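You operate a simulated robot arm through the tools that you are given. There is no shell and no other tool. Be economical: measure what you need, move in short steps, check, and stop when the job is done.

You are at the controls of a simulated two-armed robot. One attempt, no reset.

Task
Cap the green jar, shut the wooden box, lock the frame and put the pale block back.
Fine: bar slid tight before the lever; the block beside the dark one.
Where things are to end (x, y in the base frame): pale block within 0.05 m of [0.43, -0.16].

Only the result counts: the job must be done as asked and must still hold three seconds after the hand-in. Knocking over, shifting, dropping, spilling or breaking anything else fails it. Lids that push on must go on centred and level and be pressed home; caps that screw on are set level and turned clockwise until they are tight.

Robot
Two 7-joint arms with two-finger parallel grippers on one trunk, on a base that drives. Base frame: it is fixed to the floor where the robot stands at the start and does not move with it; the origin is under the middle of the robot, x ahead of it, y to its left, z up; the surface under the hand at the start is at about z = 0.8. Units: m, degrees, N and s.
The left shoulder is at the start at [0.07, 0.134, 1.176], the right one opposite. With the tool pointing down near the work surface each hand reaches from about 0.1 to 0.64 m from the robot's upright axis, wherever it stands, measured 20 degrees to its own side. Places, roughly: beige tile (9x9x2 cm) [0.4, 0.3, 0.8]; box lid [0.7, -0.1, 0.8]; grey tile (9x9x2 cm) [0.3, 0.3, 0.8]; pale block (6x6x4 cm) [0.6, 0, 0.8]; short black lever [0.4, 0.1, 0.9]; sliding bar [0.4, 0.2, 0.8]. Payload 1.57 kg a hand.
The TCP of each hand is the grasp point between the finger pads, 0.03 m short of the fingertips. In the tool frame z runs along the fingers and y along their closing line. The gripper opens to 0.08 m. The fingers are 0.017 m wide and 0.012 m thick; the gripper's body (0.04 by 0.082 m) begins 0.08 m behind the TCP.
Orientation is that of the tool frame in the base frame, as a unit quaternion [x, y, z, w]. With the fingers straight down and closing along the base's y, the tool's x points along the base's -x, its y along +y and its z along -z.

Tools
- The arms move only by the tool arm_command. It takes "left_moves", "right_moves" or both (then of equal length, played together; a hand with none holds still); each is a list of rows, each an object of numbers (a shift or turn left out is 0, a gripper value left out holds the last): "dx", "dy", "dz": the shift along the tool's x, y, z in m; "wx", "wy", "wz": the turn, a rotation vector about the tool's x, y, z in degrees; "grip": the closure in counts, from 0 (fully open) to 255 (shut). In form: [{"dx": .., "dy": .., "dz": .., "wx": .., "wy": .., "wz": .., "grip": ..}, ...]. A call has 1 to 10 rows; each row shifts and turns the commanded pose from where the row before left it, along the tool's axes as they then stand. A row lasts 0.2 s, in which the tool goes at most 0.05 m and 8.6 degrees; a call with a longer step from one row to the next is refused whole, and so is a gripper value outside its range. Where a pose cannot be reached the arm comes as near as it can. A force on the tool above 40 N (or 10 N above the force at the start of the call, whichever is more), or a blocked arm, ends the call early, and 0.2 s more pass. The fingers move at their own pace (about 0.153 m/s each) and stop on an object; they squeeze with about 43 N. The grip force told is the motor's: it shows also when the fingers shut on nothing. Time passes only in rows, and 0.2 s behind the last, so rows that do not move let the fingers close. It gives the time, the measured TCP pose, the force on the tool (base axes), the opening and the grip force at its end, in the units of the frame above (readings bear some noise), with the torque about the TCP (base axes, N m) and any sound that the robot's microphone picked up.
- Cameras (640 x 400 px; columns grow to the right, rows downward): "scene" is now at [0.1308, 0.0207, 1.397]; the picture's right is [0.15, -0.99, 0.00], its down [-0.66, -0.10, -0.74] and it looks along [0.73, 0.11, -0.67] (base axes); focal length 247 px, centre (320, 200). "left" rides on the left gripper at [0.072, 0.007, -0.122] in its tool frame; the picture's right is [-0.09, 1.00, 0.00], its down [-0.84, -0.08, -0.54] and it looks along [-0.54, -0.05, 0.84] (tool axes); focal length 238 px, centre (320, 200). "right" rides on the right gripper at [0.072, -0.007, -0.122] in its tool frame; the picture's right is [0.09, 1.00, 0.00], its down [-0.84, 0.08, -0.54] and it looks along [-0.54, 0.05, 0.84] (tool axes); focal length 238 px, centre (320, 200). There is no depth. A picture from a camera that has moved, and an enlarged one, comes with that camera's place and axes in the base frame and with its lens. The place of the scene camera against the robot may be out by one fixed shift of up to 0.012 m in any direction.
- capture(camera): a new picture of that camera. It takes no simulated time.
- slide_trunk(by): slides the trunk up (or, below 0, down) by that many m; the arms and the scene camera ride with it, the base frame stays. It gives what a move gives, with no picture.
- steer(legs): drives the robot by 1 to 6 legs, each [ahead, left, turn to the left] in m, m and degrees, along the robot's own axes; the way and the turn of a leg run together, so that a leg with both is an arc; at most 1.5 m and 180 degrees a leg. The arms and the cameras ride along, it lands a little off, and it stops where it bumps. It gives what a move gives.
- turn_head(pan, tilt): turns the head with the scene camera to pan (to the left, within 86 degrees either way) and tilt (down, from -29 to 69), counted from straight ahead of the robot. It gives what a move gives.
- zoom(camera, box): a new picture of the part [left, top, right, bottom] of that camera's present view, enlarged. It takes no simulated time.
- job_done(): hands the job in; it is judged then, once.

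Go step by step. Nothing tells you exact positions but the pictures and the camera data: compare them with the known pose of the tool, close in by small moves and look again before you grip or let go. The budget is 120 turns and 100 pictures, counting those below and the enlarged ones. Unless the task says otherwise, let go and move clear before handing in, and close with one line.

The tools are called after "Emit:" as name(argument=value, ...) on one line, values as JSON. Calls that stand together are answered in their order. arm_command: Moves the arms, as the interface text tells. Its arguments: {"type":"object","properties":{"left_moves":{"type":"array","items":{"type":"object","properties":{"dx":{"type":"number"},"dy":{"type":"number"},"dz":{"type":"number"},"wx":{"type":"number"},"wy":{"type":"number"},"wz":{"type":"number"},"grip":{"type":"number"}}}},"right_moves":{"type":"array","items":{"type":"object","properties":{"dx":{"type":"number"},"dy":{"type":"number"},"dz":{"type":"number"},"wx":{"type":"number"},"wy":{"type":"number"},"wz":{"type":"number"},"grip":{"type":"number"}}}}},"required":[]} The other tools are called the same way: slide_trunk (by) slides the trunk up or down; steer (legs) drives the base; turn_head (pan, tilt) turns the head that bears the scene camera; capture (camera) takes a picture; zoom (camera, box) takes an enlarged picture of a part of a camera's view; job_done () hands the job in.

At the start:

```text
time: 0.0
left_eef_pos: [0.4505, 0.0981, 1.1755]
left_ee_rot: [-0.001, 1.0, -0.001, -0.001]
left_force: [-1.5, 0.7, -0.3]
left_moment: [0.04, 0.0, 0.01]
left_grip_width: 0.0799
left_grip_force: 0.0
right_eef_pos: [0.3945, -0.202, 1.1663]
right_ee_rot: [0.0, 1.0, 0.001, 0.0]
right_force: [0.1, 0.3, 1.4]
right_moment: [0.0, 0.01, 0.06]
right_grip_width: 0.0798
right_grip_force: 0.0
trunk travel left (down, up): [-0.75, 0.19]
robot x, y, heading: [0.0007, -0.0001, -0.2]
head pan, tilt: [8.5, 42.1]
```

scene: 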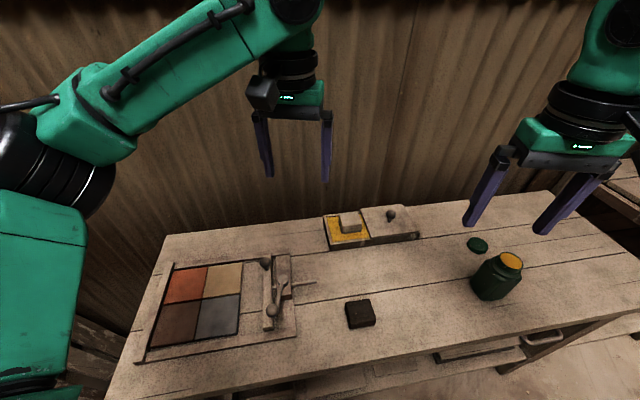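
right: 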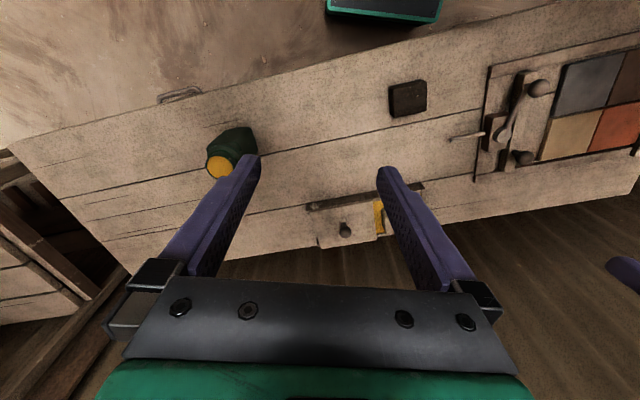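
left: 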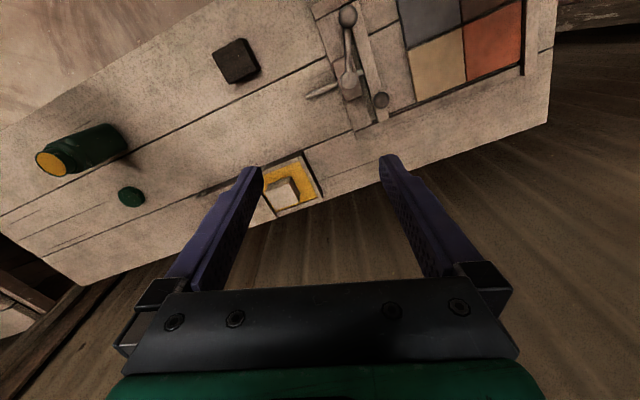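

I see a tile frame with a sliding bar and lever at left, a dark block in the middle, the box with a yellow interior holding the pale block at the back, and the jar with its cap at right. I'll zoom in for detail.

Emit:
zoom(camera="scene", box=[120, 230, 340, 368])

Emit:
zoom(camera="scene", box=[300, 190, 460, 290])

Emit:
zoom(camera="scene", box=[430, 220, 560, 302])

```text
2.90 times, centred on (230, 299) of scene
camera zoom: at [0.1308, 0.0207, 1.397], right [0.15, -0.99, 0.0], down [-0.66, -0.1, -0.74], along [0.73, 0.11, -0.67], focal length 715 px, centre (581, -87)
```

zoom: 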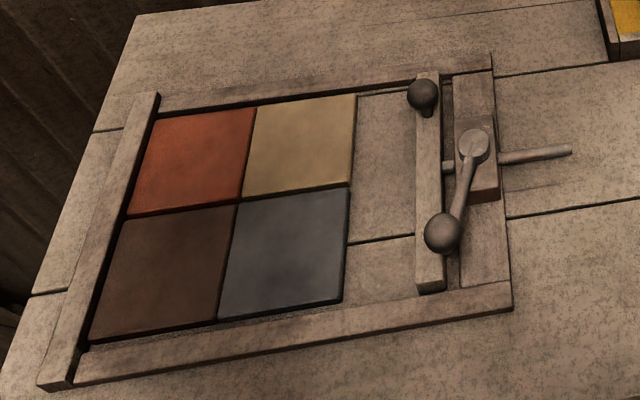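

```text
4.00 times, centred on (380, 240) of scene
camera zoom: at [0.1308, 0.0207, 1.397], right [0.15, -0.99, 0.0], down [-0.66, -0.1, -0.74], along [0.73, 0.11, -0.67], focal length 987 px, centre (80, 40)
```

zoom: 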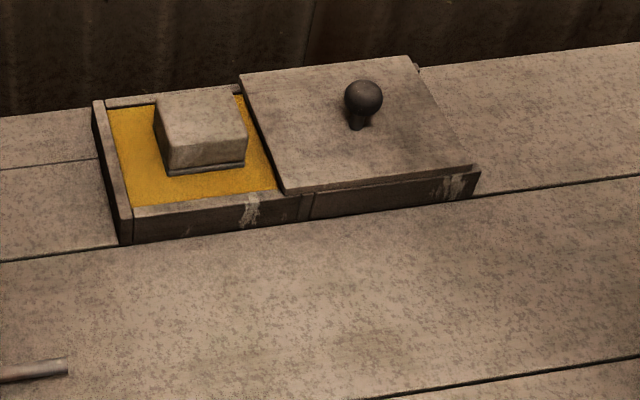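

```text
4.88 times, centred on (495, 261) of scene
camera zoom: at [0.1308, 0.0207, 1.397], right [0.15, -0.99, 0.0], down [-0.66, -0.1, -0.74], along [0.73, 0.11, -0.67], focal length 1204 px, centre (-534, -98)
```

zoom: 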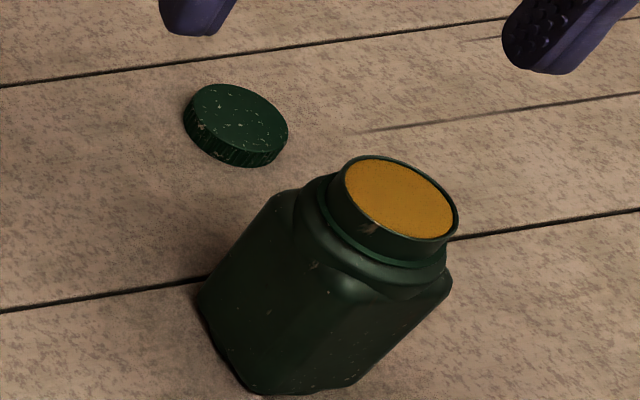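

Pale block is in the open box; the lid slides left over it. The box is near the reach limit, so I check how much room there is between base and table.

Emit:
turn_head(pan=0, tilt=69)

Emit:
capture(camera="scene")

```text
time: 0.9
left_eef_pos: [0.4511, 0.0971, 1.1766]
left_ee_rot: [-0.002, 1.0, -0.001, 0.0]
left_force: [-0.1, -0.5, 0.3]
left_moment: [-0.01, 0.02, 0.02]
left_grip_width: 0.0801
left_grip_force: 0.0
right_eef_pos: [0.395, -0.2021, 1.1658]
right_ee_rot: [0.001, 1.0, 0.0, 0.0]
right_force: [0.3, -1.0, -0.7]
right_moment: [-0.01, -0.01, -0.01]
right_grip_width: 0.0803
right_grip_force: 0.1
trunk travel left (down, up): [-0.75, 0.19]
robot x, y, heading: [0.0011, 0.0003, 0.2]
head pan, tilt: [0.0, 68.8]
```

```text
93 pictures are left
camera scene: at [0.1041, 0.0084, 1.364], right [0.0, -1.0, 0.0], down [-0.93, 0.0, -0.36], along [0.36, 0.0, -0.93], focal length 247 px, centre (320, 200)
```

scene: 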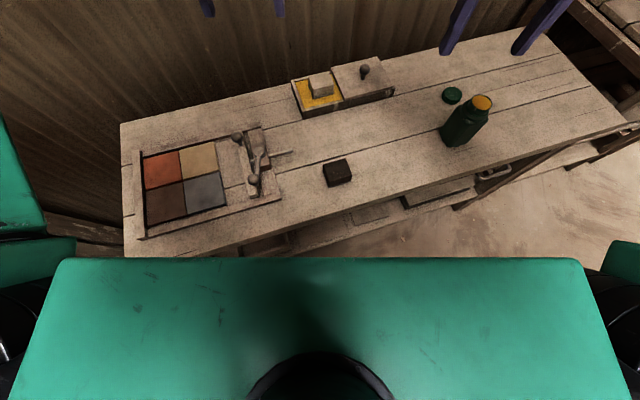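

The table is turned about 14° to the left. I'll square the robot up to it and move right so that the left arm covers the box, block and frame and the right arm the jar.

Emit:
steer(legs=[[0, 0, 14], [0, -0.37, 0]])

Emit:
turn_head(pan=0, tilt=58)

Emit:
capture(camera="scene")

Emit:
capture(camera="right")

Emit:
capture(camera="left")

```text
time: 4.1
left_eef_pos: [0.5049, -0.1576, 1.1755]
left_ee_rot: [-0.121, 0.993, -0.001, 0.0]
left_force: [-0.2, 1.4, 0.4]
left_moment: [0.0, -0.02, 0.02]
left_grip_width: 0.0801
left_grip_force: 0.0
right_eef_pos: [0.52, -0.464, 1.1662]
right_ee_rot: [-0.119, 0.993, 0.0, 0.0]
right_force: [0.0, 0.2, 0.4]
right_moment: [0.0, -0.02, 0.03]
right_grip_width: 0.0799
right_grip_force: 0.1
trunk travel left (down, up): [-0.75, 0.19]
robot x, y, heading: [0.0936, -0.3635, 13.6]
head pan, tilt: [0.0, 68.8]
```

```text
time: 4.9
left_eef_pos: [0.5053, -0.1603, 1.1763]
left_ee_rot: [-0.121, 0.993, 0.001, 0.0]
left_force: [-0.1, -0.3, -0.7]
left_moment: [-0.01, 0.01, 0.02]
left_grip_width: 0.0799
left_grip_force: 0.0
right_eef_pos: [0.5219, -0.4649, 1.1654]
right_ee_rot: [-0.119, 0.993, -0.001, 0.0]
right_force: [-0.3, -0.2, -0.4]
right_moment: [0.01, -0.01, 0.01]
right_grip_width: 0.0802
right_grip_force: 0.0
trunk travel left (down, up): [-0.75, 0.19]
robot x, y, heading: [0.0901, -0.3609, 13.7]
head pan, tilt: [0.0, 58.0]
```

```text
92 pictures are left
camera scene: at [0.2028, -0.3248, 1.3757], right [0.24, -0.97, 0.0], down [-0.82, -0.2, -0.53], along [0.51, 0.13, -0.85], focal length 247 px, centre (320, 200)
```

scene: 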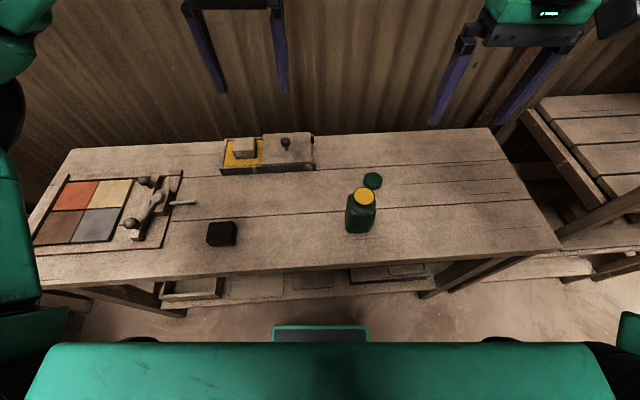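

```text
91 pictures are left
camera right: at [0.4542, -0.4895, 1.2867], right [-0.33, 0.95, 0.0], down [0.79, 0.27, 0.54], along [0.51, 0.18, -0.84], focal length 238 px, centre (320, 200)
```

right: 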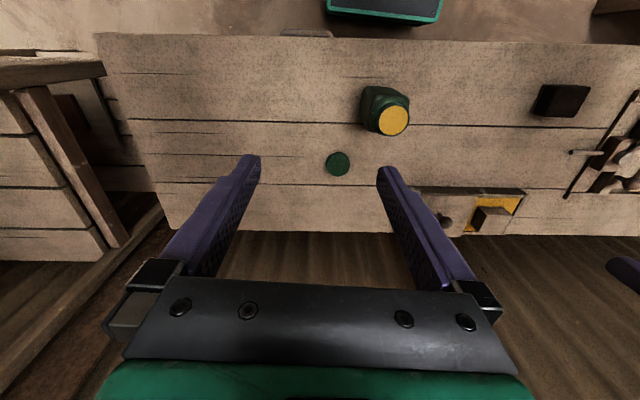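

```text
90 pictures are left
camera left: at [0.4314, -0.1704, 1.2972], right [-0.15, 0.99, 0.0], down [0.83, 0.13, 0.54], along [0.54, 0.08, -0.84], focal length 238 px, centre (320, 200)
```

left: 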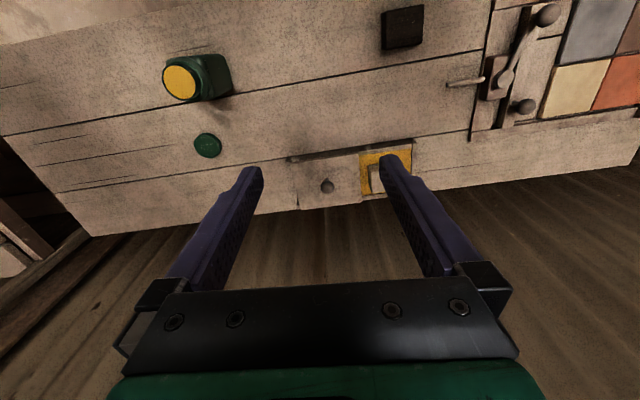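

The base has about 0.1 m of room to the under-shelf. I drive 0.06 m ahead and look again.

Emit:
steer(legs=[[0.06, 0, 0.4]])

Emit:
capture(camera="right")

Emit:
zoom(camera="scene", box=[20, 110, 420, 360])

Emit:
capture(camera="left")

```text
time: 5.8
left_eef_pos: [0.555, -0.1432, 1.1781]
left_ee_rot: [-0.124, 0.992, -0.001, 0.002]
left_force: [-0.6, -0.8, 0.5]
left_moment: [-0.02, -0.06, 0.01]
left_grip_width: 0.08
left_grip_force: 0.0
right_eef_pos: [0.5737, -0.4477, 1.168]
right_ee_rot: [-0.123, 0.992, 0.0, 0.002]
right_force: [-0.6, 0.2, 0.6]
right_moment: [-0.02, -0.05, 0.0]
right_grip_width: 0.08
right_grip_force: 0.1
trunk travel left (down, up): [-0.75, 0.19]
robot x, y, heading: [0.1483, -0.3456, 14.2]
head pan, tilt: [0.0, 58.0]
```

```text
89 pictures are left
camera right: at [0.5064, -0.4736, 1.2887], right [-0.33, 0.94, 0.0], down [0.79, 0.28, 0.55], along [0.52, 0.18, -0.84], focal length 238 px, centre (320, 200)
```

right: 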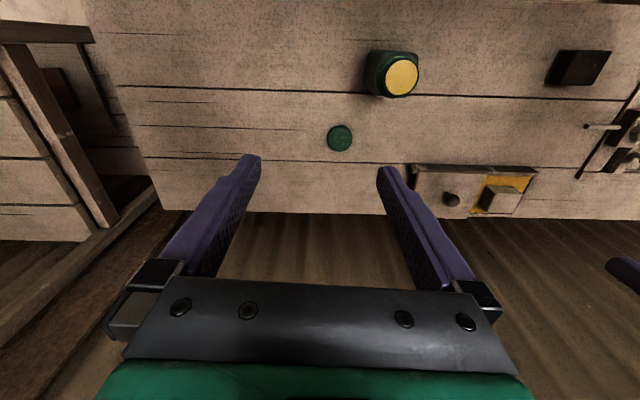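

```text
1.60 times, centred on (220, 235) of scene
camera zoom: at [0.2536, -0.3107, 1.3764], right [0.24, -0.97, 0.0], down [-0.82, -0.21, -0.53], along [0.52, 0.13, -0.85], focal length 395 px, centre (480, 144)
```

zoom: 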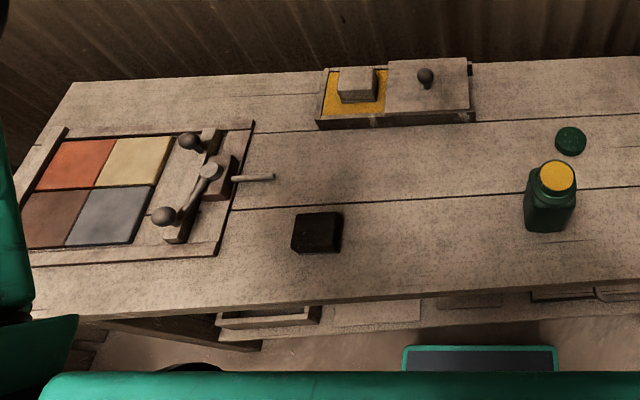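

```text
87 pictures are left
camera left: at [0.4813, -0.1547, 1.2993], right [-0.16, 0.99, 0.0], down [0.83, 0.13, 0.55], along [0.54, 0.08, -0.84], focal length 238 px, centre (320, 200)
```

left: 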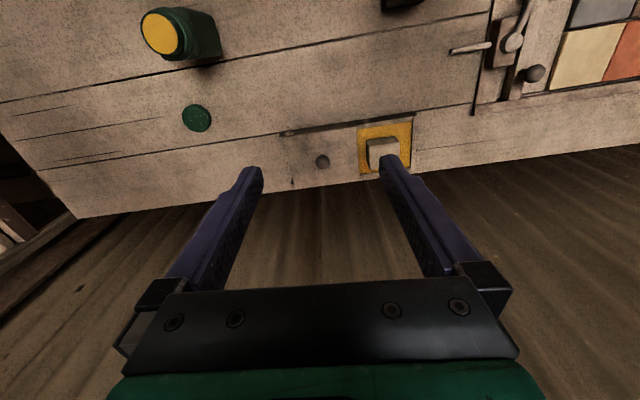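

Triangulating the wrist views gives the cap at about (0.644, -0.383), the jar mouth at (0.502, -0.359, z 0.93), and the pale block at about (0.637, -0.01). I bring the right hand over the cap and the left over the block.

Emit:
arm_command(left_moves=[{"dx": -0.0224, "dy": 0.0218, "dz": 0.03}, {"dx": -0.0224, "dy": 0.0218, "dz": 0.03}, {"dx": -0.0224, "dy": 0.0218, "dz": 0.03}, {"dx": -0.0224, "dy": 0.0218, "dz": 0.03}, {"dx": -0.0224, "dy": 0.0218, "dz": 0.03}], right_moves=[{"dx": -0.0168, "dy": 0.0092, "dz": 0.0336}, {"dx": -0.0168, "dy": 0.0092, "dz": 0.0336}, {"dx": -0.0168, "dy": 0.0092, "dz": 0.0336}, {"dx": -0.0168, "dy": 0.0092, "dz": 0.0336}, {"dx": -0.0168, "dy": 0.0092, "dz": 0.0336}])

Emit:
capture(camera="right")

Emit:
capture(camera="left")

```text
time: 7.0
left_eef_pos: [0.6437, -0.0069, 1.0235]
left_ee_rot: [-0.125, 0.992, -0.001, -0.001]
left_force: [-0.2, 0.0, -0.2]
left_moment: [-0.02, 0.02, 0.01]
left_grip_width: 0.08
left_grip_force: 0.0
right_eef_pos: [0.6503, -0.3803, 0.9956]
right_ee_rot: [-0.123, 0.992, 0.0, 0.0]
right_force: [0.7, -0.7, 0.5]
right_moment: [0.0, 0.04, 0.02]
right_grip_width: 0.0803
right_grip_force: 0.0
trunk travel left (down, up): [-0.75, 0.19]
robot x, y, heading: [0.146, -0.3498, 14.2]
head pan, tilt: [0.0, 58.0]
```

```text
86 pictures are left
camera right: at [0.5844, -0.4055, 1.1174], right [-0.33, 0.94, 0.0], down [0.79, 0.28, 0.54], along [0.51, 0.18, -0.84], focal length 238 px, centre (320, 200)
```

right: 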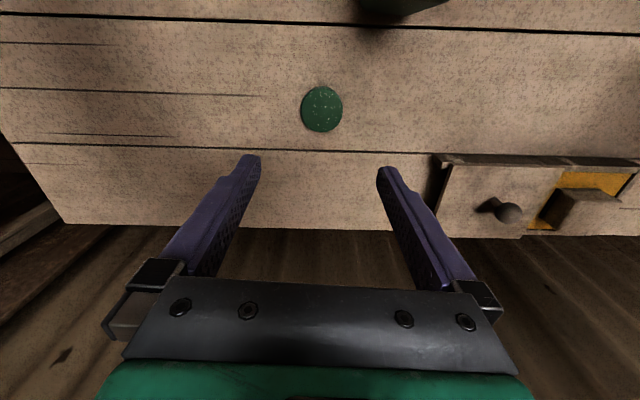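

```text
85 pictures are left
camera left: at [0.5714, -0.0185, 1.1452], right [-0.16, 0.99, 0.0], down [0.83, 0.13, 0.54], along [0.53, 0.08, -0.84], focal length 238 px, centre (320, 200)
```

left: 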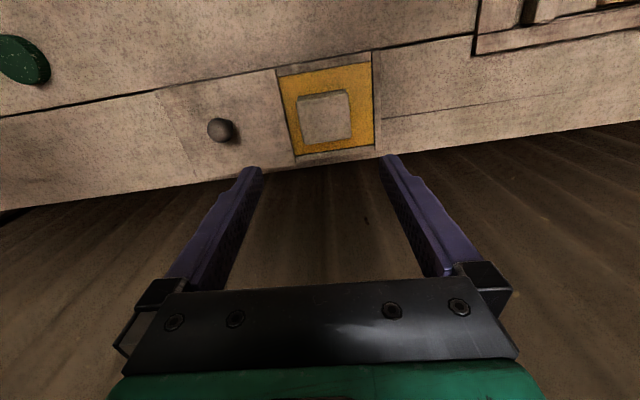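

The cap sits about 8 mm nearer the robot than the right hand's axis. I zoom in on the block and box before descending.

Emit:
zoom(camera="left", box=[180, 40, 420, 190])

Emit:
zoom(camera="right", box=[280, 70, 360, 120])

```text
2.67 times, centred on (300, 115) of left
camera zoom: at [0.5714, -0.0185, 1.1452], right [-0.16, 0.99, 0.0], down [0.83, 0.13, 0.54], along [0.53, 0.08, -0.84], focal length 636 px, centre (373, 427)
```

zoom: 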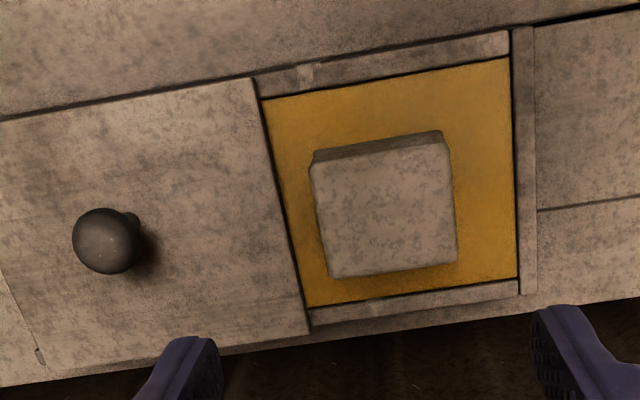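

```text
8.00 times, centred on (320, 95) of right
camera zoom: at [0.5844, -0.4055, 1.1174], right [-0.33, 0.94, 0.0], down [0.79, 0.28, 0.54], along [0.51, 0.18, -0.84], focal length 1907 px, centre (320, 1040)
```

zoom: 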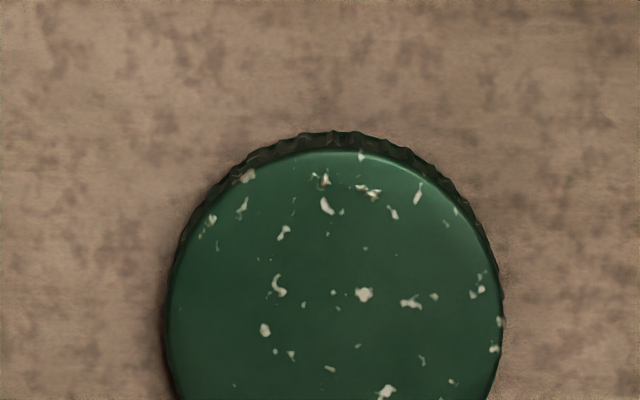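

The cap is ribbed, so it is a screw cap. Both hands correct their offset and descend part way.

Emit:
arm_command(left_moves=[{"dx": -0.0014, "dy": 0.0097, "dz": 0.03, "wz": -3.5, "grip": 25}, {"dz": 0.03}, {"dz": 0.03}, {"dz": 0.0285}], right_moves=[{"dx": 0.0078, "dy": 0.0014, "dz": 0.03}, {"dz": 0.035}, {"dz": 0.035}, {"dz": 0.036}])

Emit:
capture(camera="right")

Emit:
capture(camera="left")

```text
time: 8.0
left_eef_pos: [0.6415, 0.0021, 0.9071]
left_ee_rot: [-0.155, 0.988, -0.001, 0.0]
left_force: [0.0, 0.9, 0.8]
left_moment: [0.03, 0.0, -0.02]
left_grip_width: 0.0724
left_grip_force: 0.0
right_eef_pos: [0.6413, -0.3811, 0.8613]
right_ee_rot: [-0.122, 0.993, 0.001, -0.001]
right_force: [-0.2, -0.6, -0.3]
right_moment: [-0.01, 0.02, 0.01]
right_grip_width: 0.08
right_grip_force: 0.0
trunk travel left (down, up): [-0.75, 0.19]
robot x, y, heading: [0.1495, -0.3497, 14.2]
head pan, tilt: [0.0, 58.0]
```

```text
82 pictures are left
camera right: at [0.5754, -0.4062, 0.9823], right [-0.33, 0.94, 0.0], down [0.79, 0.28, 0.54], along [0.51, 0.18, -0.84], focal length 238 px, centre (320, 200)
```

right: 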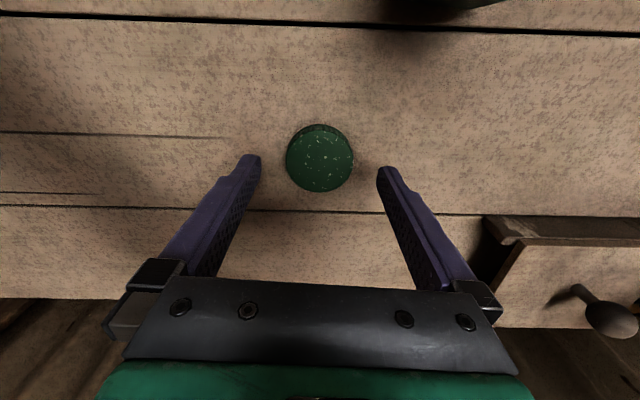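

```text
81 pictures are left
camera left: at [0.5699, -0.0141, 1.0281], right [-0.22, 0.98, 0.0], down [0.82, 0.18, 0.54], along [0.53, 0.12, -0.84], focal length 238 px, centre (320, 200)
```

left: 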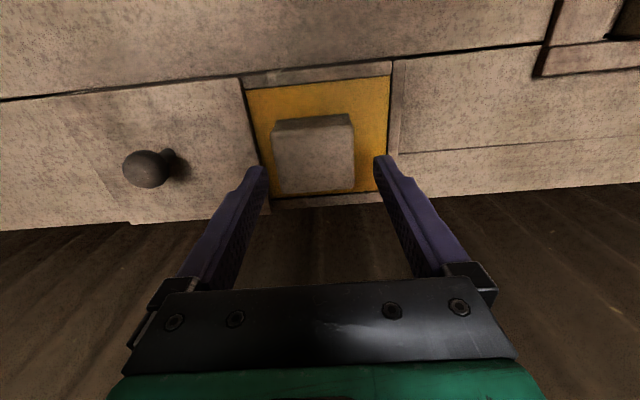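

Both hands are aligned to within a few mm. I'll descend: right fingertips to just above the table around the cap, left fingertips about 12 mm over the block's top edge, staying above the lid, then close both.

Emit:
arm_command(left_moves=[{"dx": -0.004, "dy": -0.001, "dz": 0.02}, {"dz": 0.019}, {"grip": 255}, {"grip": 255}, {"grip": 255}], right_moves=[{"dx": -0.002, "dz": 0.018}, {"dz": 0.016}, {"grip": 255}, {"grip": 255}, {"grip": 255}])

Emit:
capture(camera="right")

Emit:
capture(camera="left")

```text
time: 9.2
left_eef_pos: [0.6444, -0.0004, 0.8694]
left_ee_rot: [-0.154, 0.988, -0.001, 0.001]
left_force: [-0.5, 0.0, -0.4]
left_moment: [0.0, 0.0, -0.01]
left_grip_width: 0.059
left_grip_force: 43.3
right_eef_pos: [0.6423, -0.3808, 0.8304]
right_ee_rot: [-0.123, 0.992, 0.001, 0.002]
right_force: [8.7, -5.8, 24.9]
right_moment: [-0.66, -0.15, 0.17]
right_grip_width: 0.0488
right_grip_force: 43.1
trunk travel left (down, up): [-0.75, 0.19]
robot x, y, heading: [0.1454, -0.346, 13.9]
head pan, tilt: [0.0, 58.0]
```

```text
80 pictures are left
camera right: at [0.5759, -0.4071, 0.9507], right [-0.33, 0.94, 0.0], down [0.79, 0.28, 0.55], along [0.52, 0.18, -0.84], focal length 238 px, centre (320, 200)
```

right: 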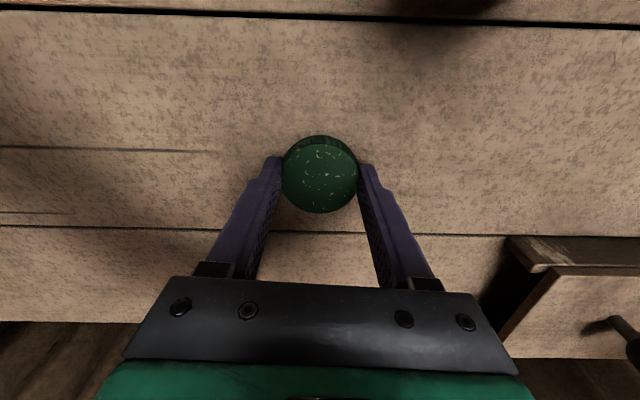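

```text
79 pictures are left
camera left: at [0.5717, -0.0153, 0.9906], right [-0.22, 0.98, 0.0], down [0.82, 0.18, 0.54], along [0.53, 0.12, -0.84], focal length 238 px, centre (320, 200)
```

left: 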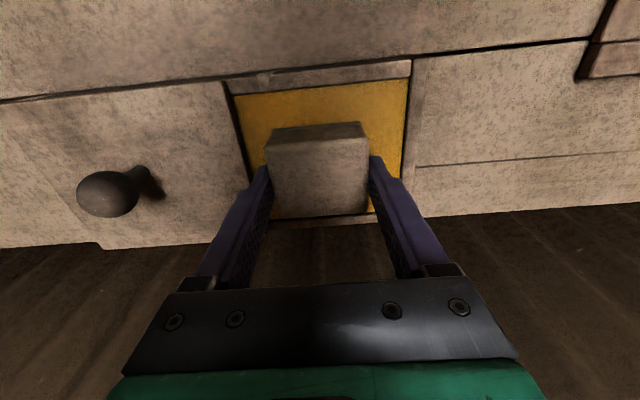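

The block is held. The right fingertips touched the table (so z≈0.80), so I regrip the cap about 6 mm higher so the tips stay clear of the jar's shoulder; the left hand lifts the block.

Emit:
arm_command(left_moves=[{"dz": -0.01}, {"dz": -0.02}, {"dz": -0.03}, {"dz": -0.03}, {"dz": -0.03}, {}], right_moves=[{"grip": 60}, {"grip": 60, "dz": -0.008}, {}, {"grip": 255}, {"grip": 255}, {"grip": 255}])

Emit:
capture(camera="left")

Emit:
capture(camera="right")

```text
time: 10.6
left_eef_pos: [0.644, 0.0019, 0.9896]
left_ee_rot: [-0.154, 0.988, -0.001, 0.001]
left_force: [0.1, 0.0, -0.6]
left_moment: [0.0, 0.0, -0.01]
left_grip_width: 0.059
left_grip_force: 43.0
right_eef_pos: [0.6424, -0.381, 0.8352]
right_ee_rot: [-0.122, 0.992, 0.0, 0.0]
right_force: [-0.8, -0.3, 0.7]
right_moment: [-0.01, -0.02, -0.02]
right_grip_width: 0.0486
right_grip_force: 42.9
trunk travel left (down, up): [-0.75, 0.19]
robot x, y, heading: [0.1447, -0.3469, 14.5]
head pan, tilt: [0.0, 58.0]
```

```text
78 pictures are left
camera left: at [0.5726, -0.0139, 1.1102], right [-0.22, 0.98, 0.0], down [0.82, 0.18, 0.54], along [0.53, 0.12, -0.84], focal length 238 px, centre (320, 200)
```

left: 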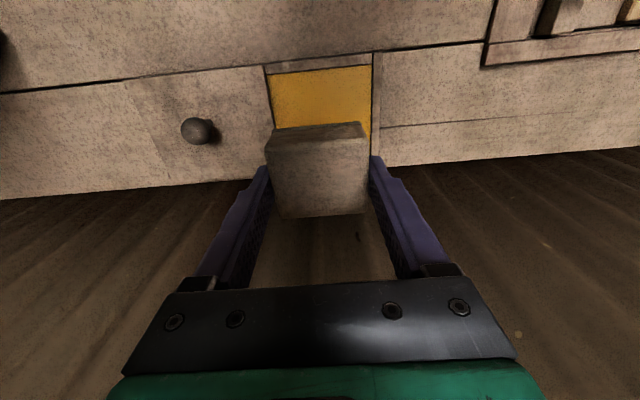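

```text
77 pictures are left
camera right: at [0.5764, -0.4061, 0.9567], right [-0.33, 0.94, 0.0], down [0.79, 0.28, 0.54], along [0.51, 0.18, -0.84], focal length 238 px, centre (320, 200)
```

right: 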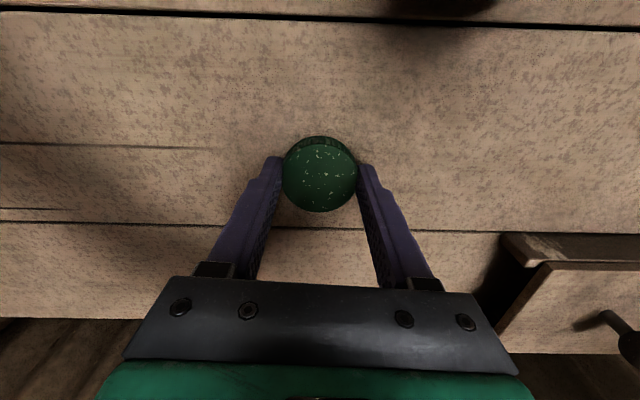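

Both objects are held. Left carries the block toward the place beside the dark block; right lifts the cap.

Emit:
arm_command(left_moves=[{"dx": 0.0425, "dy": -0.01425}, {"dx": 0.0425, "dy": -0.01425}, {"dx": 0.0425, "dy": -0.01425}, {"dx": 0.0425, "dy": -0.01425}, {"dx": 0.0425, "dy": -0.01425}, {"dx": 0.0425, "dy": -0.01425, "wz": 3.5}], right_moves=[{"dz": -0.02}, {"dz": -0.03}, {"dz": -0.03}, {"dz": -0.03}, {"dz": -0.03}, {"dz": -0.03}])

Emit:
capture(camera="left")

Emit:
capture(camera="right")

Emit:
capture(camera="scene")

```text
time: 12.0
left_eef_pos: [0.4374, -0.1517, 0.9898]
left_ee_rot: [-0.132, 0.991, 0.0, 0.001]
left_force: [0.1, -0.3, -0.6]
left_moment: [-0.01, -0.01, 0.0]
left_grip_width: 0.0589
left_grip_force: 42.8
left hand out of reach, approached as far as the arm can: row 6
right_eef_pos: [0.6407, -0.382, 1.0077]
right_ee_rot: [-0.123, 0.992, 0.0, 0.001]
right_force: [0.2, -1.0, 0.4]
right_moment: [0.01, 0.0, 0.0]
right_grip_width: 0.0483
right_grip_force: 43.2
trunk travel left (down, up): [-0.75, 0.19]
robot x, y, heading: [0.1435, -0.3492, 14.3]
head pan, tilt: [0.0, 58.0]
```

```text
76 pictures are left
camera left: at [0.3642, -0.1648, 1.11], right [-0.17, 0.99, 0.0], down [0.83, 0.14, 0.54], along [0.53, 0.09, -0.84], focal length 238 px, centre (320, 200)
```

left: 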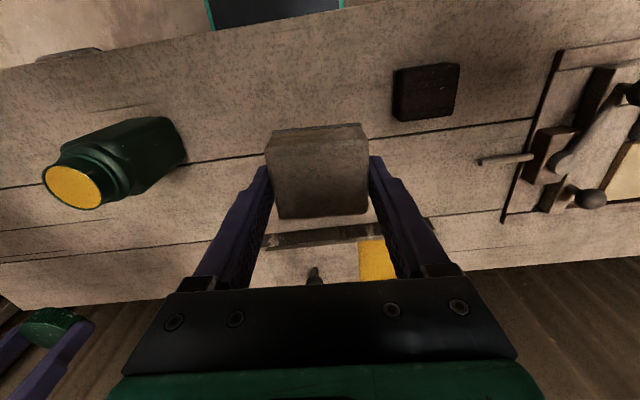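

```text
75 pictures are left
camera right: at [0.575, -0.4071, 1.1278], right [-0.33, 0.94, 0.0], down [0.79, 0.28, 0.54], along [0.51, 0.18, -0.84], focal length 238 px, centre (320, 200)
```

right: 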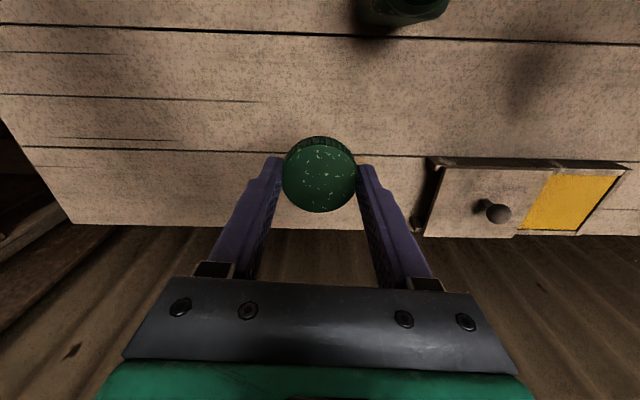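

```text
74 pictures are left
camera scene: at [0.2587, -0.3095, 1.3758], right [0.24, -0.97, 0.0], down [-0.82, -0.21, -0.53], along [0.51, 0.13, -0.85], focal length 247 px, centre (320, 200)
```

scene: 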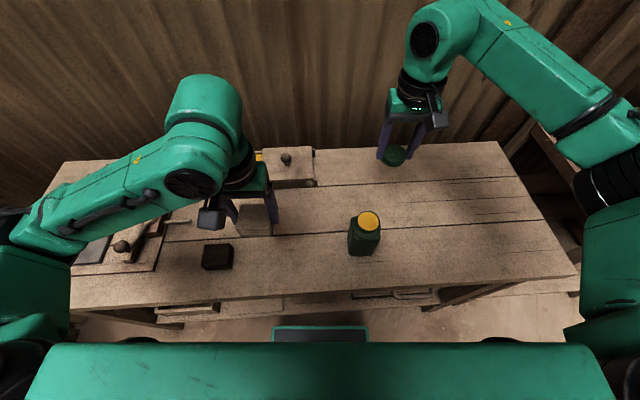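

The block hangs over the target, about 1 cm from it. I lower it nearly to the table.

Emit:
arm_command(left_moves=[{"dx": -0.004, "dz": 0.03}, {"dz": 0.03}, {"dz": 0.03}, {"dz": 0.028}])

Emit:
capture(camera="left")

```text
time: 13.0
left_eef_pos: [0.4414, -0.1491, 0.8705]
left_ee_rot: [-0.124, 0.992, -0.001, 0.0]
left_force: [-0.6, 0.0, 0.0]
left_moment: [0.02, -0.01, -0.02]
left_grip_width: 0.0589
left_grip_force: 43.1
right_eef_pos: [0.6424, -0.3814, 1.006]
right_ee_rot: [-0.123, 0.992, 0.0, 0.0]
right_force: [0.0, -0.3, 0.0]
right_moment: [-0.03, -0.05, 0.04]
right_grip_width: 0.0481
right_grip_force: 42.8
trunk travel left (down, up): [-0.75, 0.19]
robot x, y, heading: [0.1412, -0.3495, 14.4]
head pan, tilt: [0.0, 58.0]
```

```text
73 pictures are left
camera left: at [0.3686, -0.1612, 0.9916], right [-0.16, 0.99, 0.0], down [0.83, 0.13, 0.54], along [0.54, 0.08, -0.84], focal length 238 px, centre (320, 200)
```

left: 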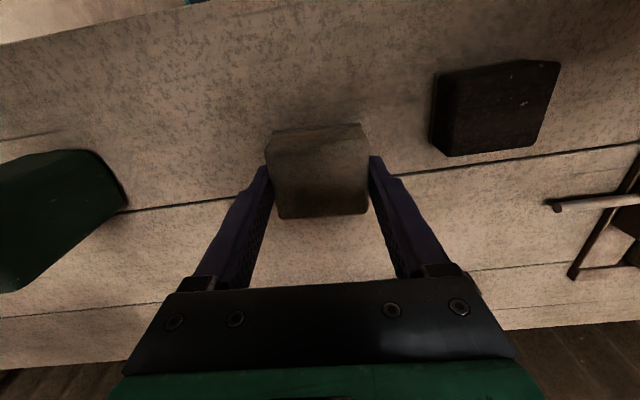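

Now a small correction toward the target and fine steps down to touch.

Emit:
arm_command(left_moves=[{"dx": 0.004, "dy": -0.005, "dz": 0.005}, {"dz": 0.003}, {"dz": 0.002}, {}])

```text
time: 14.0
left_eef_pos: [0.438, -0.1549, 0.8606]
left_ee_rot: [-0.123, 0.992, -0.001, 0.0]
left_force: [-0.4, 0.7, 0.3]
left_moment: [0.05, -0.03, -0.01]
left_grip_width: 0.0588
left_grip_force: 42.6
right_eef_pos: [0.6423, -0.3815, 1.0072]
right_ee_rot: [-0.123, 0.992, -0.001, 0.0]
right_force: [0.3, -0.5, -0.3]
right_moment: [0.02, 0.0, 0.04]
right_grip_width: 0.0483
right_grip_force: 42.7
trunk travel left (down, up): [-0.75, 0.19]
robot x, y, heading: [0.1431, -0.3452, 14.3]
head pan, tilt: [0.0, 58.0]
```

No contact yet, so I keep lowering.

Emit:
arm_command(left_moves=[{"dz": 0.002}, {"dz": 0.002}, {"dz": 0.002}, {}])

```text
time: 15.0
left_eef_pos: [0.4383, -0.1545, 0.8553]
left_ee_rot: [-0.125, 0.992, -0.001, 0.0]
left_force: [0.7, -0.3, -0.1]
left_moment: [-0.01, -0.01, 0.0]
left_grip_width: 0.0591
left_grip_force: 42.5
right_eef_pos: [0.6432, -0.3829, 1.0069]
right_ee_rot: [-0.123, 0.992, 0.0, 0.0]
right_force: [-0.5, -0.1, -0.2]
right_moment: [0.01, -0.01, 0.0]
right_grip_width: 0.0484
right_grip_force: 43.1
trunk travel left (down, up): [-0.75, 0.19]
robot x, y, heading: [0.1466, -0.3424, 14.5]
head pan, tilt: [0.0, 58.0]
```

Emit:
arm_command(left_moves=[{"dz": 0.002}, {"dz": 0.002}, {"dz": 0.002}, {"dz": 0.002}, {}])

Emit:
capture(camera="left")

```text
time: 16.2
left_eef_pos: [0.4382, -0.1549, 0.847]
left_ee_rot: [-0.124, 0.992, -0.001, 0.0]
left_force: [0.6, -0.3, -0.7]
left_moment: [0.02, -0.05, 0.0]
left_grip_width: 0.059
left_grip_force: 43.1
right_eef_pos: [0.6426, -0.3806, 1.0059]
right_ee_rot: [-0.122, 0.993, 0.001, 0.0]
right_force: [0.5, 0.3, 0.6]
right_moment: [-0.01, 0.02, 0.0]
right_grip_width: 0.0481
right_grip_force: 43.3
trunk travel left (down, up): [-0.75, 0.19]
robot x, y, heading: [0.146, -0.3469, 14.1]
head pan, tilt: [0.0, 58.0]
```

```text
72 pictures are left
camera left: at [0.3655, -0.167, 0.9677], right [-0.16, 0.99, 0.0], down [0.83, 0.13, 0.54], along [0.54, 0.08, -0.84], focal length 238 px, centre (320, 200)
```

left: 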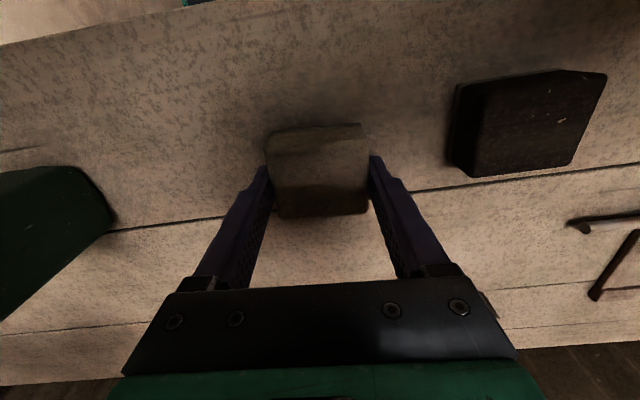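

Emit:
arm_command(left_moves=[{"dz": 0.0015}, {"dz": 0.0015}, {"dz": 0.0015}, {"dz": 0.0015}, {}])

Emit:
zoom(camera="scene", box=[180, 170, 340, 270])

```text
time: 17.4
left_eef_pos: [0.4381, -0.1555, 0.8397]
left_ee_rot: [-0.124, 0.992, 0.0, 0.001]
left_force: [-0.1, -0.5, -1.3]
left_moment: [0.0, -0.04, -0.01]
left_grip_width: 0.0589
left_grip_force: 43.4
right_eef_pos: [0.6411, -0.3816, 1.0069]
right_ee_rot: [-0.123, 0.992, 0.0, -0.001]
right_force: [-0.5, 0.0, -0.3]
right_moment: [0.05, 0.01, 0.0]
right_grip_width: 0.0486
right_grip_force: 42.7
trunk travel left (down, up): [-0.75, 0.19]
robot x, y, heading: [0.1489, -0.3446, 14.1]
head pan, tilt: [0.0, 58.0]
```

```text
4.00 times, centred on (260, 220) of scene
camera zoom: at [0.2598, -0.3092, 1.3757], right [0.24, -0.97, 0.0], down [-0.82, -0.21, -0.53], along [0.51, 0.13, -0.85], focal length 987 px, centre (560, 120)
```

zoom: 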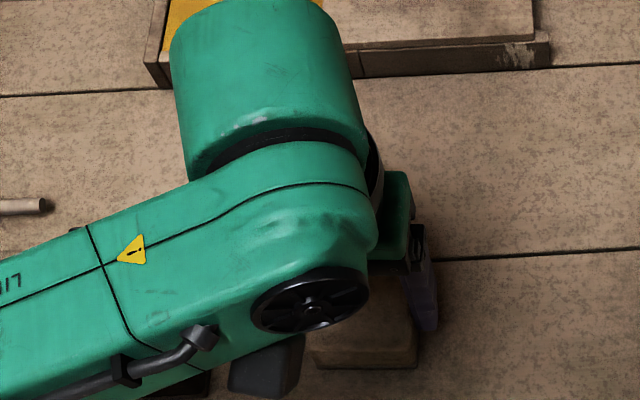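

Emit:
arm_command(left_moves=[{"dz": 0.0015}, {"dz": 0.0015}, {"dz": 0.0015}, {"dz": 0.0015}, {}])

Emit:
capture(camera="right")

```text
time: 18.6
left_eef_pos: [0.4386, -0.1558, 0.8368]
left_ee_rot: [-0.124, 0.992, 0.0, 0.004]
left_force: [3.9, 4.1, 34.5]
left_moment: [0.18, -0.2, -0.01]
left_grip_width: 0.059
left_grip_force: 43.2
right_eef_pos: [0.6403, -0.3822, 1.0067]
right_ee_rot: [-0.123, 0.992, 0.001, 0.002]
right_force: [0.0, 0.7, -0.4]
right_moment: [-0.01, 0.0, 0.03]
right_grip_width: 0.0483
right_grip_force: 43.1
trunk travel left (down, up): [-0.75, 0.19]
robot x, y, heading: [0.147, -0.3462, 14.0]
head pan, tilt: [0.0, 58.0]
```

```text
70 pictures are left
camera right: at [0.5738, -0.4079, 1.1282], right [-0.33, 0.94, 0.0], down [0.79, 0.28, 0.54], along [0.51, 0.18, -0.84], focal length 238 px, centre (320, 200)
```

right: 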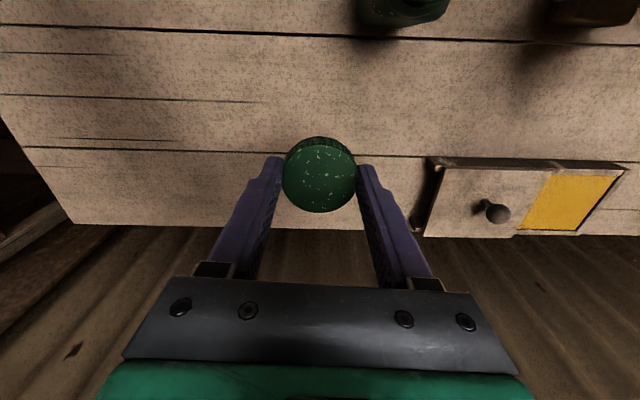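

Contact: the block rests on the table. I ease off, open and lift straight up.

Emit:
arm_command(left_moves=[{"dz": -0.002}, {"grip": 120}, {"grip": 0}, {"grip": 0}, {"dz": -0.03}, {"dz": -0.04}, {"dz": -0.04}, {"dz": -0.04}])

Emit:
capture(camera="left")

```text
time: 20.4
left_eef_pos: [0.4369, -0.156, 0.9864]
left_ee_rot: [-0.125, 0.992, 0.0, -0.001]
left_force: [0.3, -0.5, -0.9]
left_moment: [0.01, 0.0, 0.02]
left_grip_width: 0.0804
left_grip_force: 0.0
right_eef_pos: [0.6421, -0.3819, 1.0055]
right_ee_rot: [-0.123, 0.992, 0.001, -0.001]
right_force: [-0.1, 0.3, 0.1]
right_moment: [-0.01, 0.02, 0.03]
right_grip_width: 0.0483
right_grip_force: 42.9
trunk travel left (down, up): [-0.75, 0.19]
robot x, y, heading: [0.1445, -0.3511, 14.4]
head pan, tilt: [0.0, 58.0]
```

```text
69 pictures are left
camera left: at [0.3656, -0.1681, 1.1075], right [-0.16, 0.99, 0.0], down [0.83, 0.13, 0.54], along [0.54, 0.08, -0.84], focal length 238 px, centre (320, 200)
```

left: 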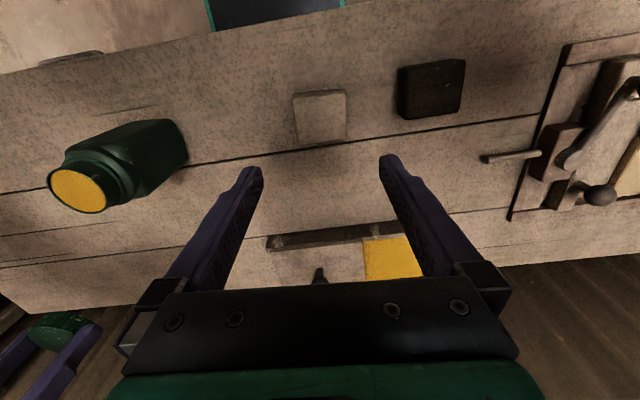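

The pale block stands beside the dark one. Now I bring the cap near the jar for a good view of its mouth.

Emit:
arm_command(right_moves=[{"dx": 0.03, "dy": 0.0275}, {"dx": 0.03, "dy": 0.0275}, {}])

Emit:
capture(camera="right")

```text
time: 21.2
left_eef_pos: [0.4398, -0.1565, 0.9861]
left_ee_rot: [-0.124, 0.992, 0.0, 0.0]
left_force: [0.3, 0.1, -1.0]
left_moment: [-0.06, 0.01, 0.0]
left_grip_width: 0.0799
left_grip_force: 0.1
right_eef_pos: [0.5717, -0.3417, 1.0057]
right_ee_rot: [-0.123, 0.992, 0.001, 0.0]
right_force: [0.9, -0.2, 0.1]
right_moment: [0.05, 0.03, -0.04]
right_grip_width: 0.0485
right_grip_force: 43.3
trunk travel left (down, up): [-0.75, 0.19]
robot x, y, heading: [0.145, -0.3461, 14.1]
head pan, tilt: [0.0, 58.0]
```

```text
68 pictures are left
camera right: at [0.505, -0.3684, 1.1275], right [-0.33, 0.94, 0.0], down [0.79, 0.28, 0.54], along [0.51, 0.18, -0.84], focal length 238 px, centre (320, 200)
```

right: 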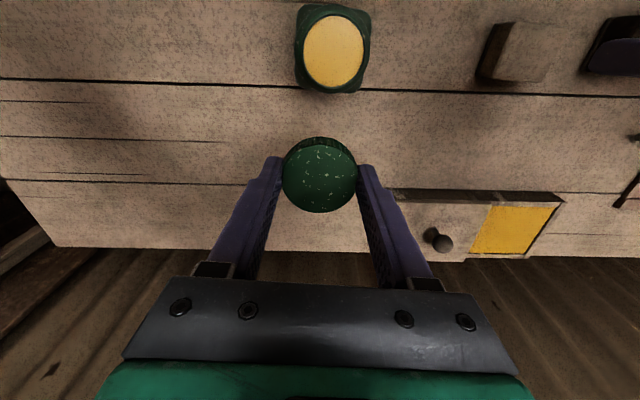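

The jar mouth is 0.071 m toward the robot in tool x. I move over it and pre-turn the hand counter-clockwise to have room for screwing.

Emit:
arm_command(right_moves=[{"dx": 0.0353, "dy": 0.00115}, {"dx": 0.0353, "dy": 0.00115}, {"wz": -8.5}, {"wz": -8.5}, {"wz": -8.5}, {"wz": -8.5}, {"wz": -8.5}, {"wz": -8.5}, {"wz": -8.5}, {"wz": -8.5}])

Emit:
capture(camera="right")

Emit:
capture(camera="left")

```text
time: 23.4
left_eef_pos: [0.4392, -0.1566, 0.9856]
left_ee_rot: [-0.124, 0.992, 0.0, 0.0]
left_force: [0.3, -0.1, -0.7]
left_moment: [-0.02, -0.03, 0.02]
left_grip_width: 0.08
left_grip_force: 0.1
right_eef_pos: [0.5021, -0.359, 1.0061]
right_ee_rot: [-0.58, 0.814, 0.001, 0.0]
right_force: [0.0, 1.2, 0.0]
right_moment: [0.0, -0.01, -0.03]
right_grip_width: 0.0487
right_grip_force: 43.2
right hand out of reach, approached as far as the arm can: row 10
trunk travel left (down, up): [-0.75, 0.19]
robot x, y, heading: [0.1486, -0.3461, 14.3]
head pan, tilt: [0.0, 58.0]
```

```text
67 pictures are left
camera right: at [0.4864, -0.4297, 1.1271], right [-0.97, 0.24, 0.0], down [0.2, 0.82, 0.54], along [0.13, 0.53, -0.84], focal length 238 px, centre (320, 200)
```

right: 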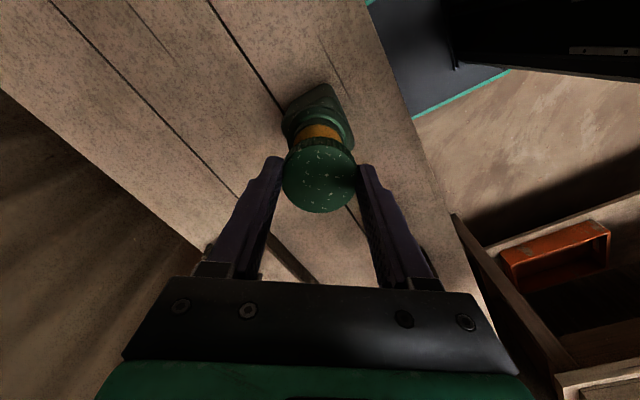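

```text
66 pictures are left
camera left: at [0.3657, -0.1677, 1.1071], right [-0.16, 0.99, 0.0], down [0.83, 0.13, 0.54], along [0.54, 0.08, -0.84], focal length 238 px, centre (320, 200)
```

left: 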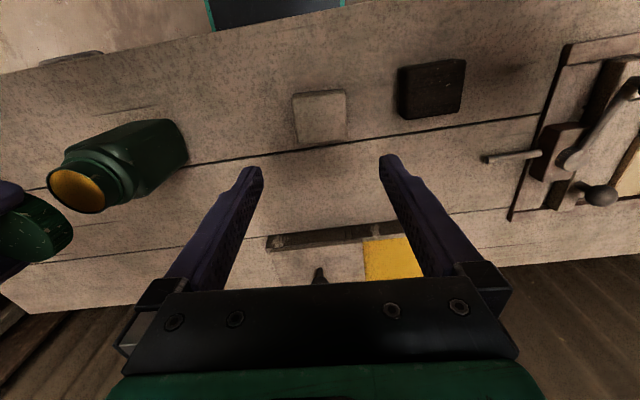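

The cap is over the mouth, lined up sideways and fore-aft. I lower it gently until it touches.

Emit:
arm_command(right_moves=[{"dz": 0.01}, {"dz": 0.006}, {"dz": 0.003}, {"dz": 0.003}, {"dz": 0.002}])

Emit:
capture(camera="right")

Emit:
zoom(camera="left", box=[0, 90, 240, 240])

```text
time: 24.6
left_eef_pos: [0.4395, -0.1559, 0.9861]
left_ee_rot: [-0.124, 0.992, 0.0, 0.0]
left_force: [0.2, 0.0, 0.1]
left_moment: [-0.01, -0.03, -0.02]
left_grip_width: 0.0799
left_grip_force: 0.0
right_eef_pos: [0.5023, -0.3574, 0.9812]
right_ee_rot: [-0.579, 0.815, 0.0, 0.0]
right_force: [1.0, 0.0, -0.9]
right_moment: [0.01, -0.01, 0.04]
right_grip_width: 0.0484
right_grip_force: 42.7
trunk travel left (down, up): [-0.75, 0.19]
robot x, y, heading: [0.1464, -0.3489, 13.9]
head pan, tilt: [0.0, 58.0]
```

```text
65 pictures are left
camera right: at [0.4864, -0.4294, 1.1029], right [-0.97, 0.24, 0.0], down [0.2, 0.82, 0.54], along [0.13, 0.53, -0.84], focal length 238 px, centre (320, 200)
```

right: 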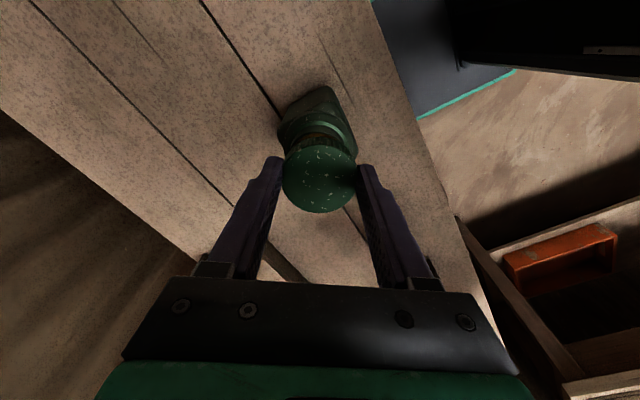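

```text
2.67 times, centred on (120, 165) of left
camera zoom: at [0.3658, -0.1677, 1.1071], right [-0.16, 0.99, 0.0], down [0.83, 0.13, 0.54], along [0.54, 0.08, -0.84], focal length 636 px, centre (853, 293)
```

zoom: 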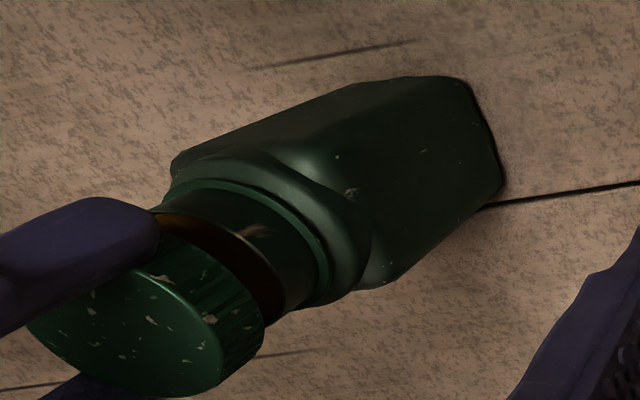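

Contact isn't made yet; the cap hovers just over the mouth. I zoom in from the right camera to check centring.

Emit:
zoom(camera="right", box=[240, 70, 400, 220])

Emit:
zoom(camera="left", box=[0, 140, 120, 260])

Emit:
zoom(camera="scene", box=[310, 170, 430, 270])

```text
2.67 times, centred on (320, 145) of right
camera zoom: at [0.4864, -0.4294, 1.1029], right [-0.97, 0.24, 0.0], down [0.2, 0.82, 0.54], along [0.13, 0.53, -0.84], focal length 636 px, centre (320, 347)
```

zoom: 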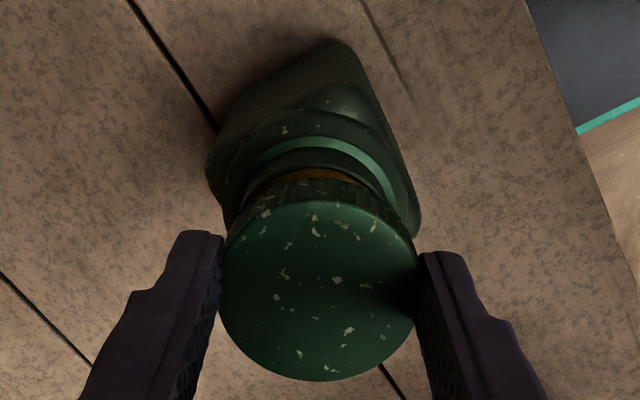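

```text
3.33 times, centred on (60, 200) of left
camera zoom: at [0.3658, -0.1677, 1.1071], right [-0.16, 0.99, 0.0], down [0.83, 0.13, 0.54], along [0.54, 0.08, -0.84], focal length 794 px, centre (1187, 200)
```

zoom: 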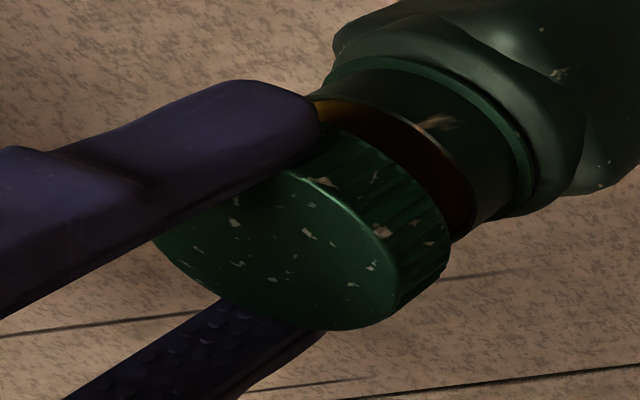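

```text
4.00 times, centred on (370, 220) of scene
camera zoom: at [0.2597, -0.3092, 1.3757], right [0.24, -0.97, 0.0], down [-0.82, -0.21, -0.53], along [0.51, 0.13, -0.85], focal length 987 px, centre (120, 120)
```

zoom: 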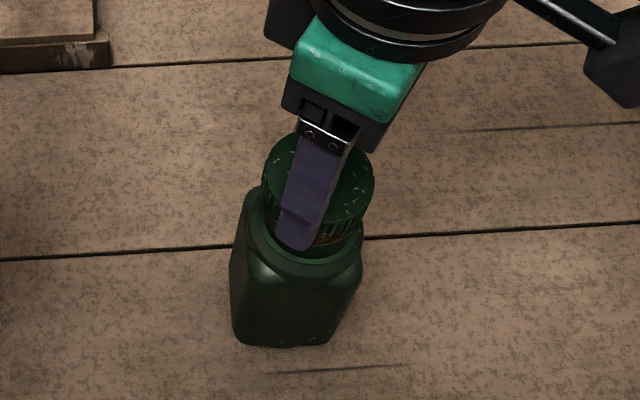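

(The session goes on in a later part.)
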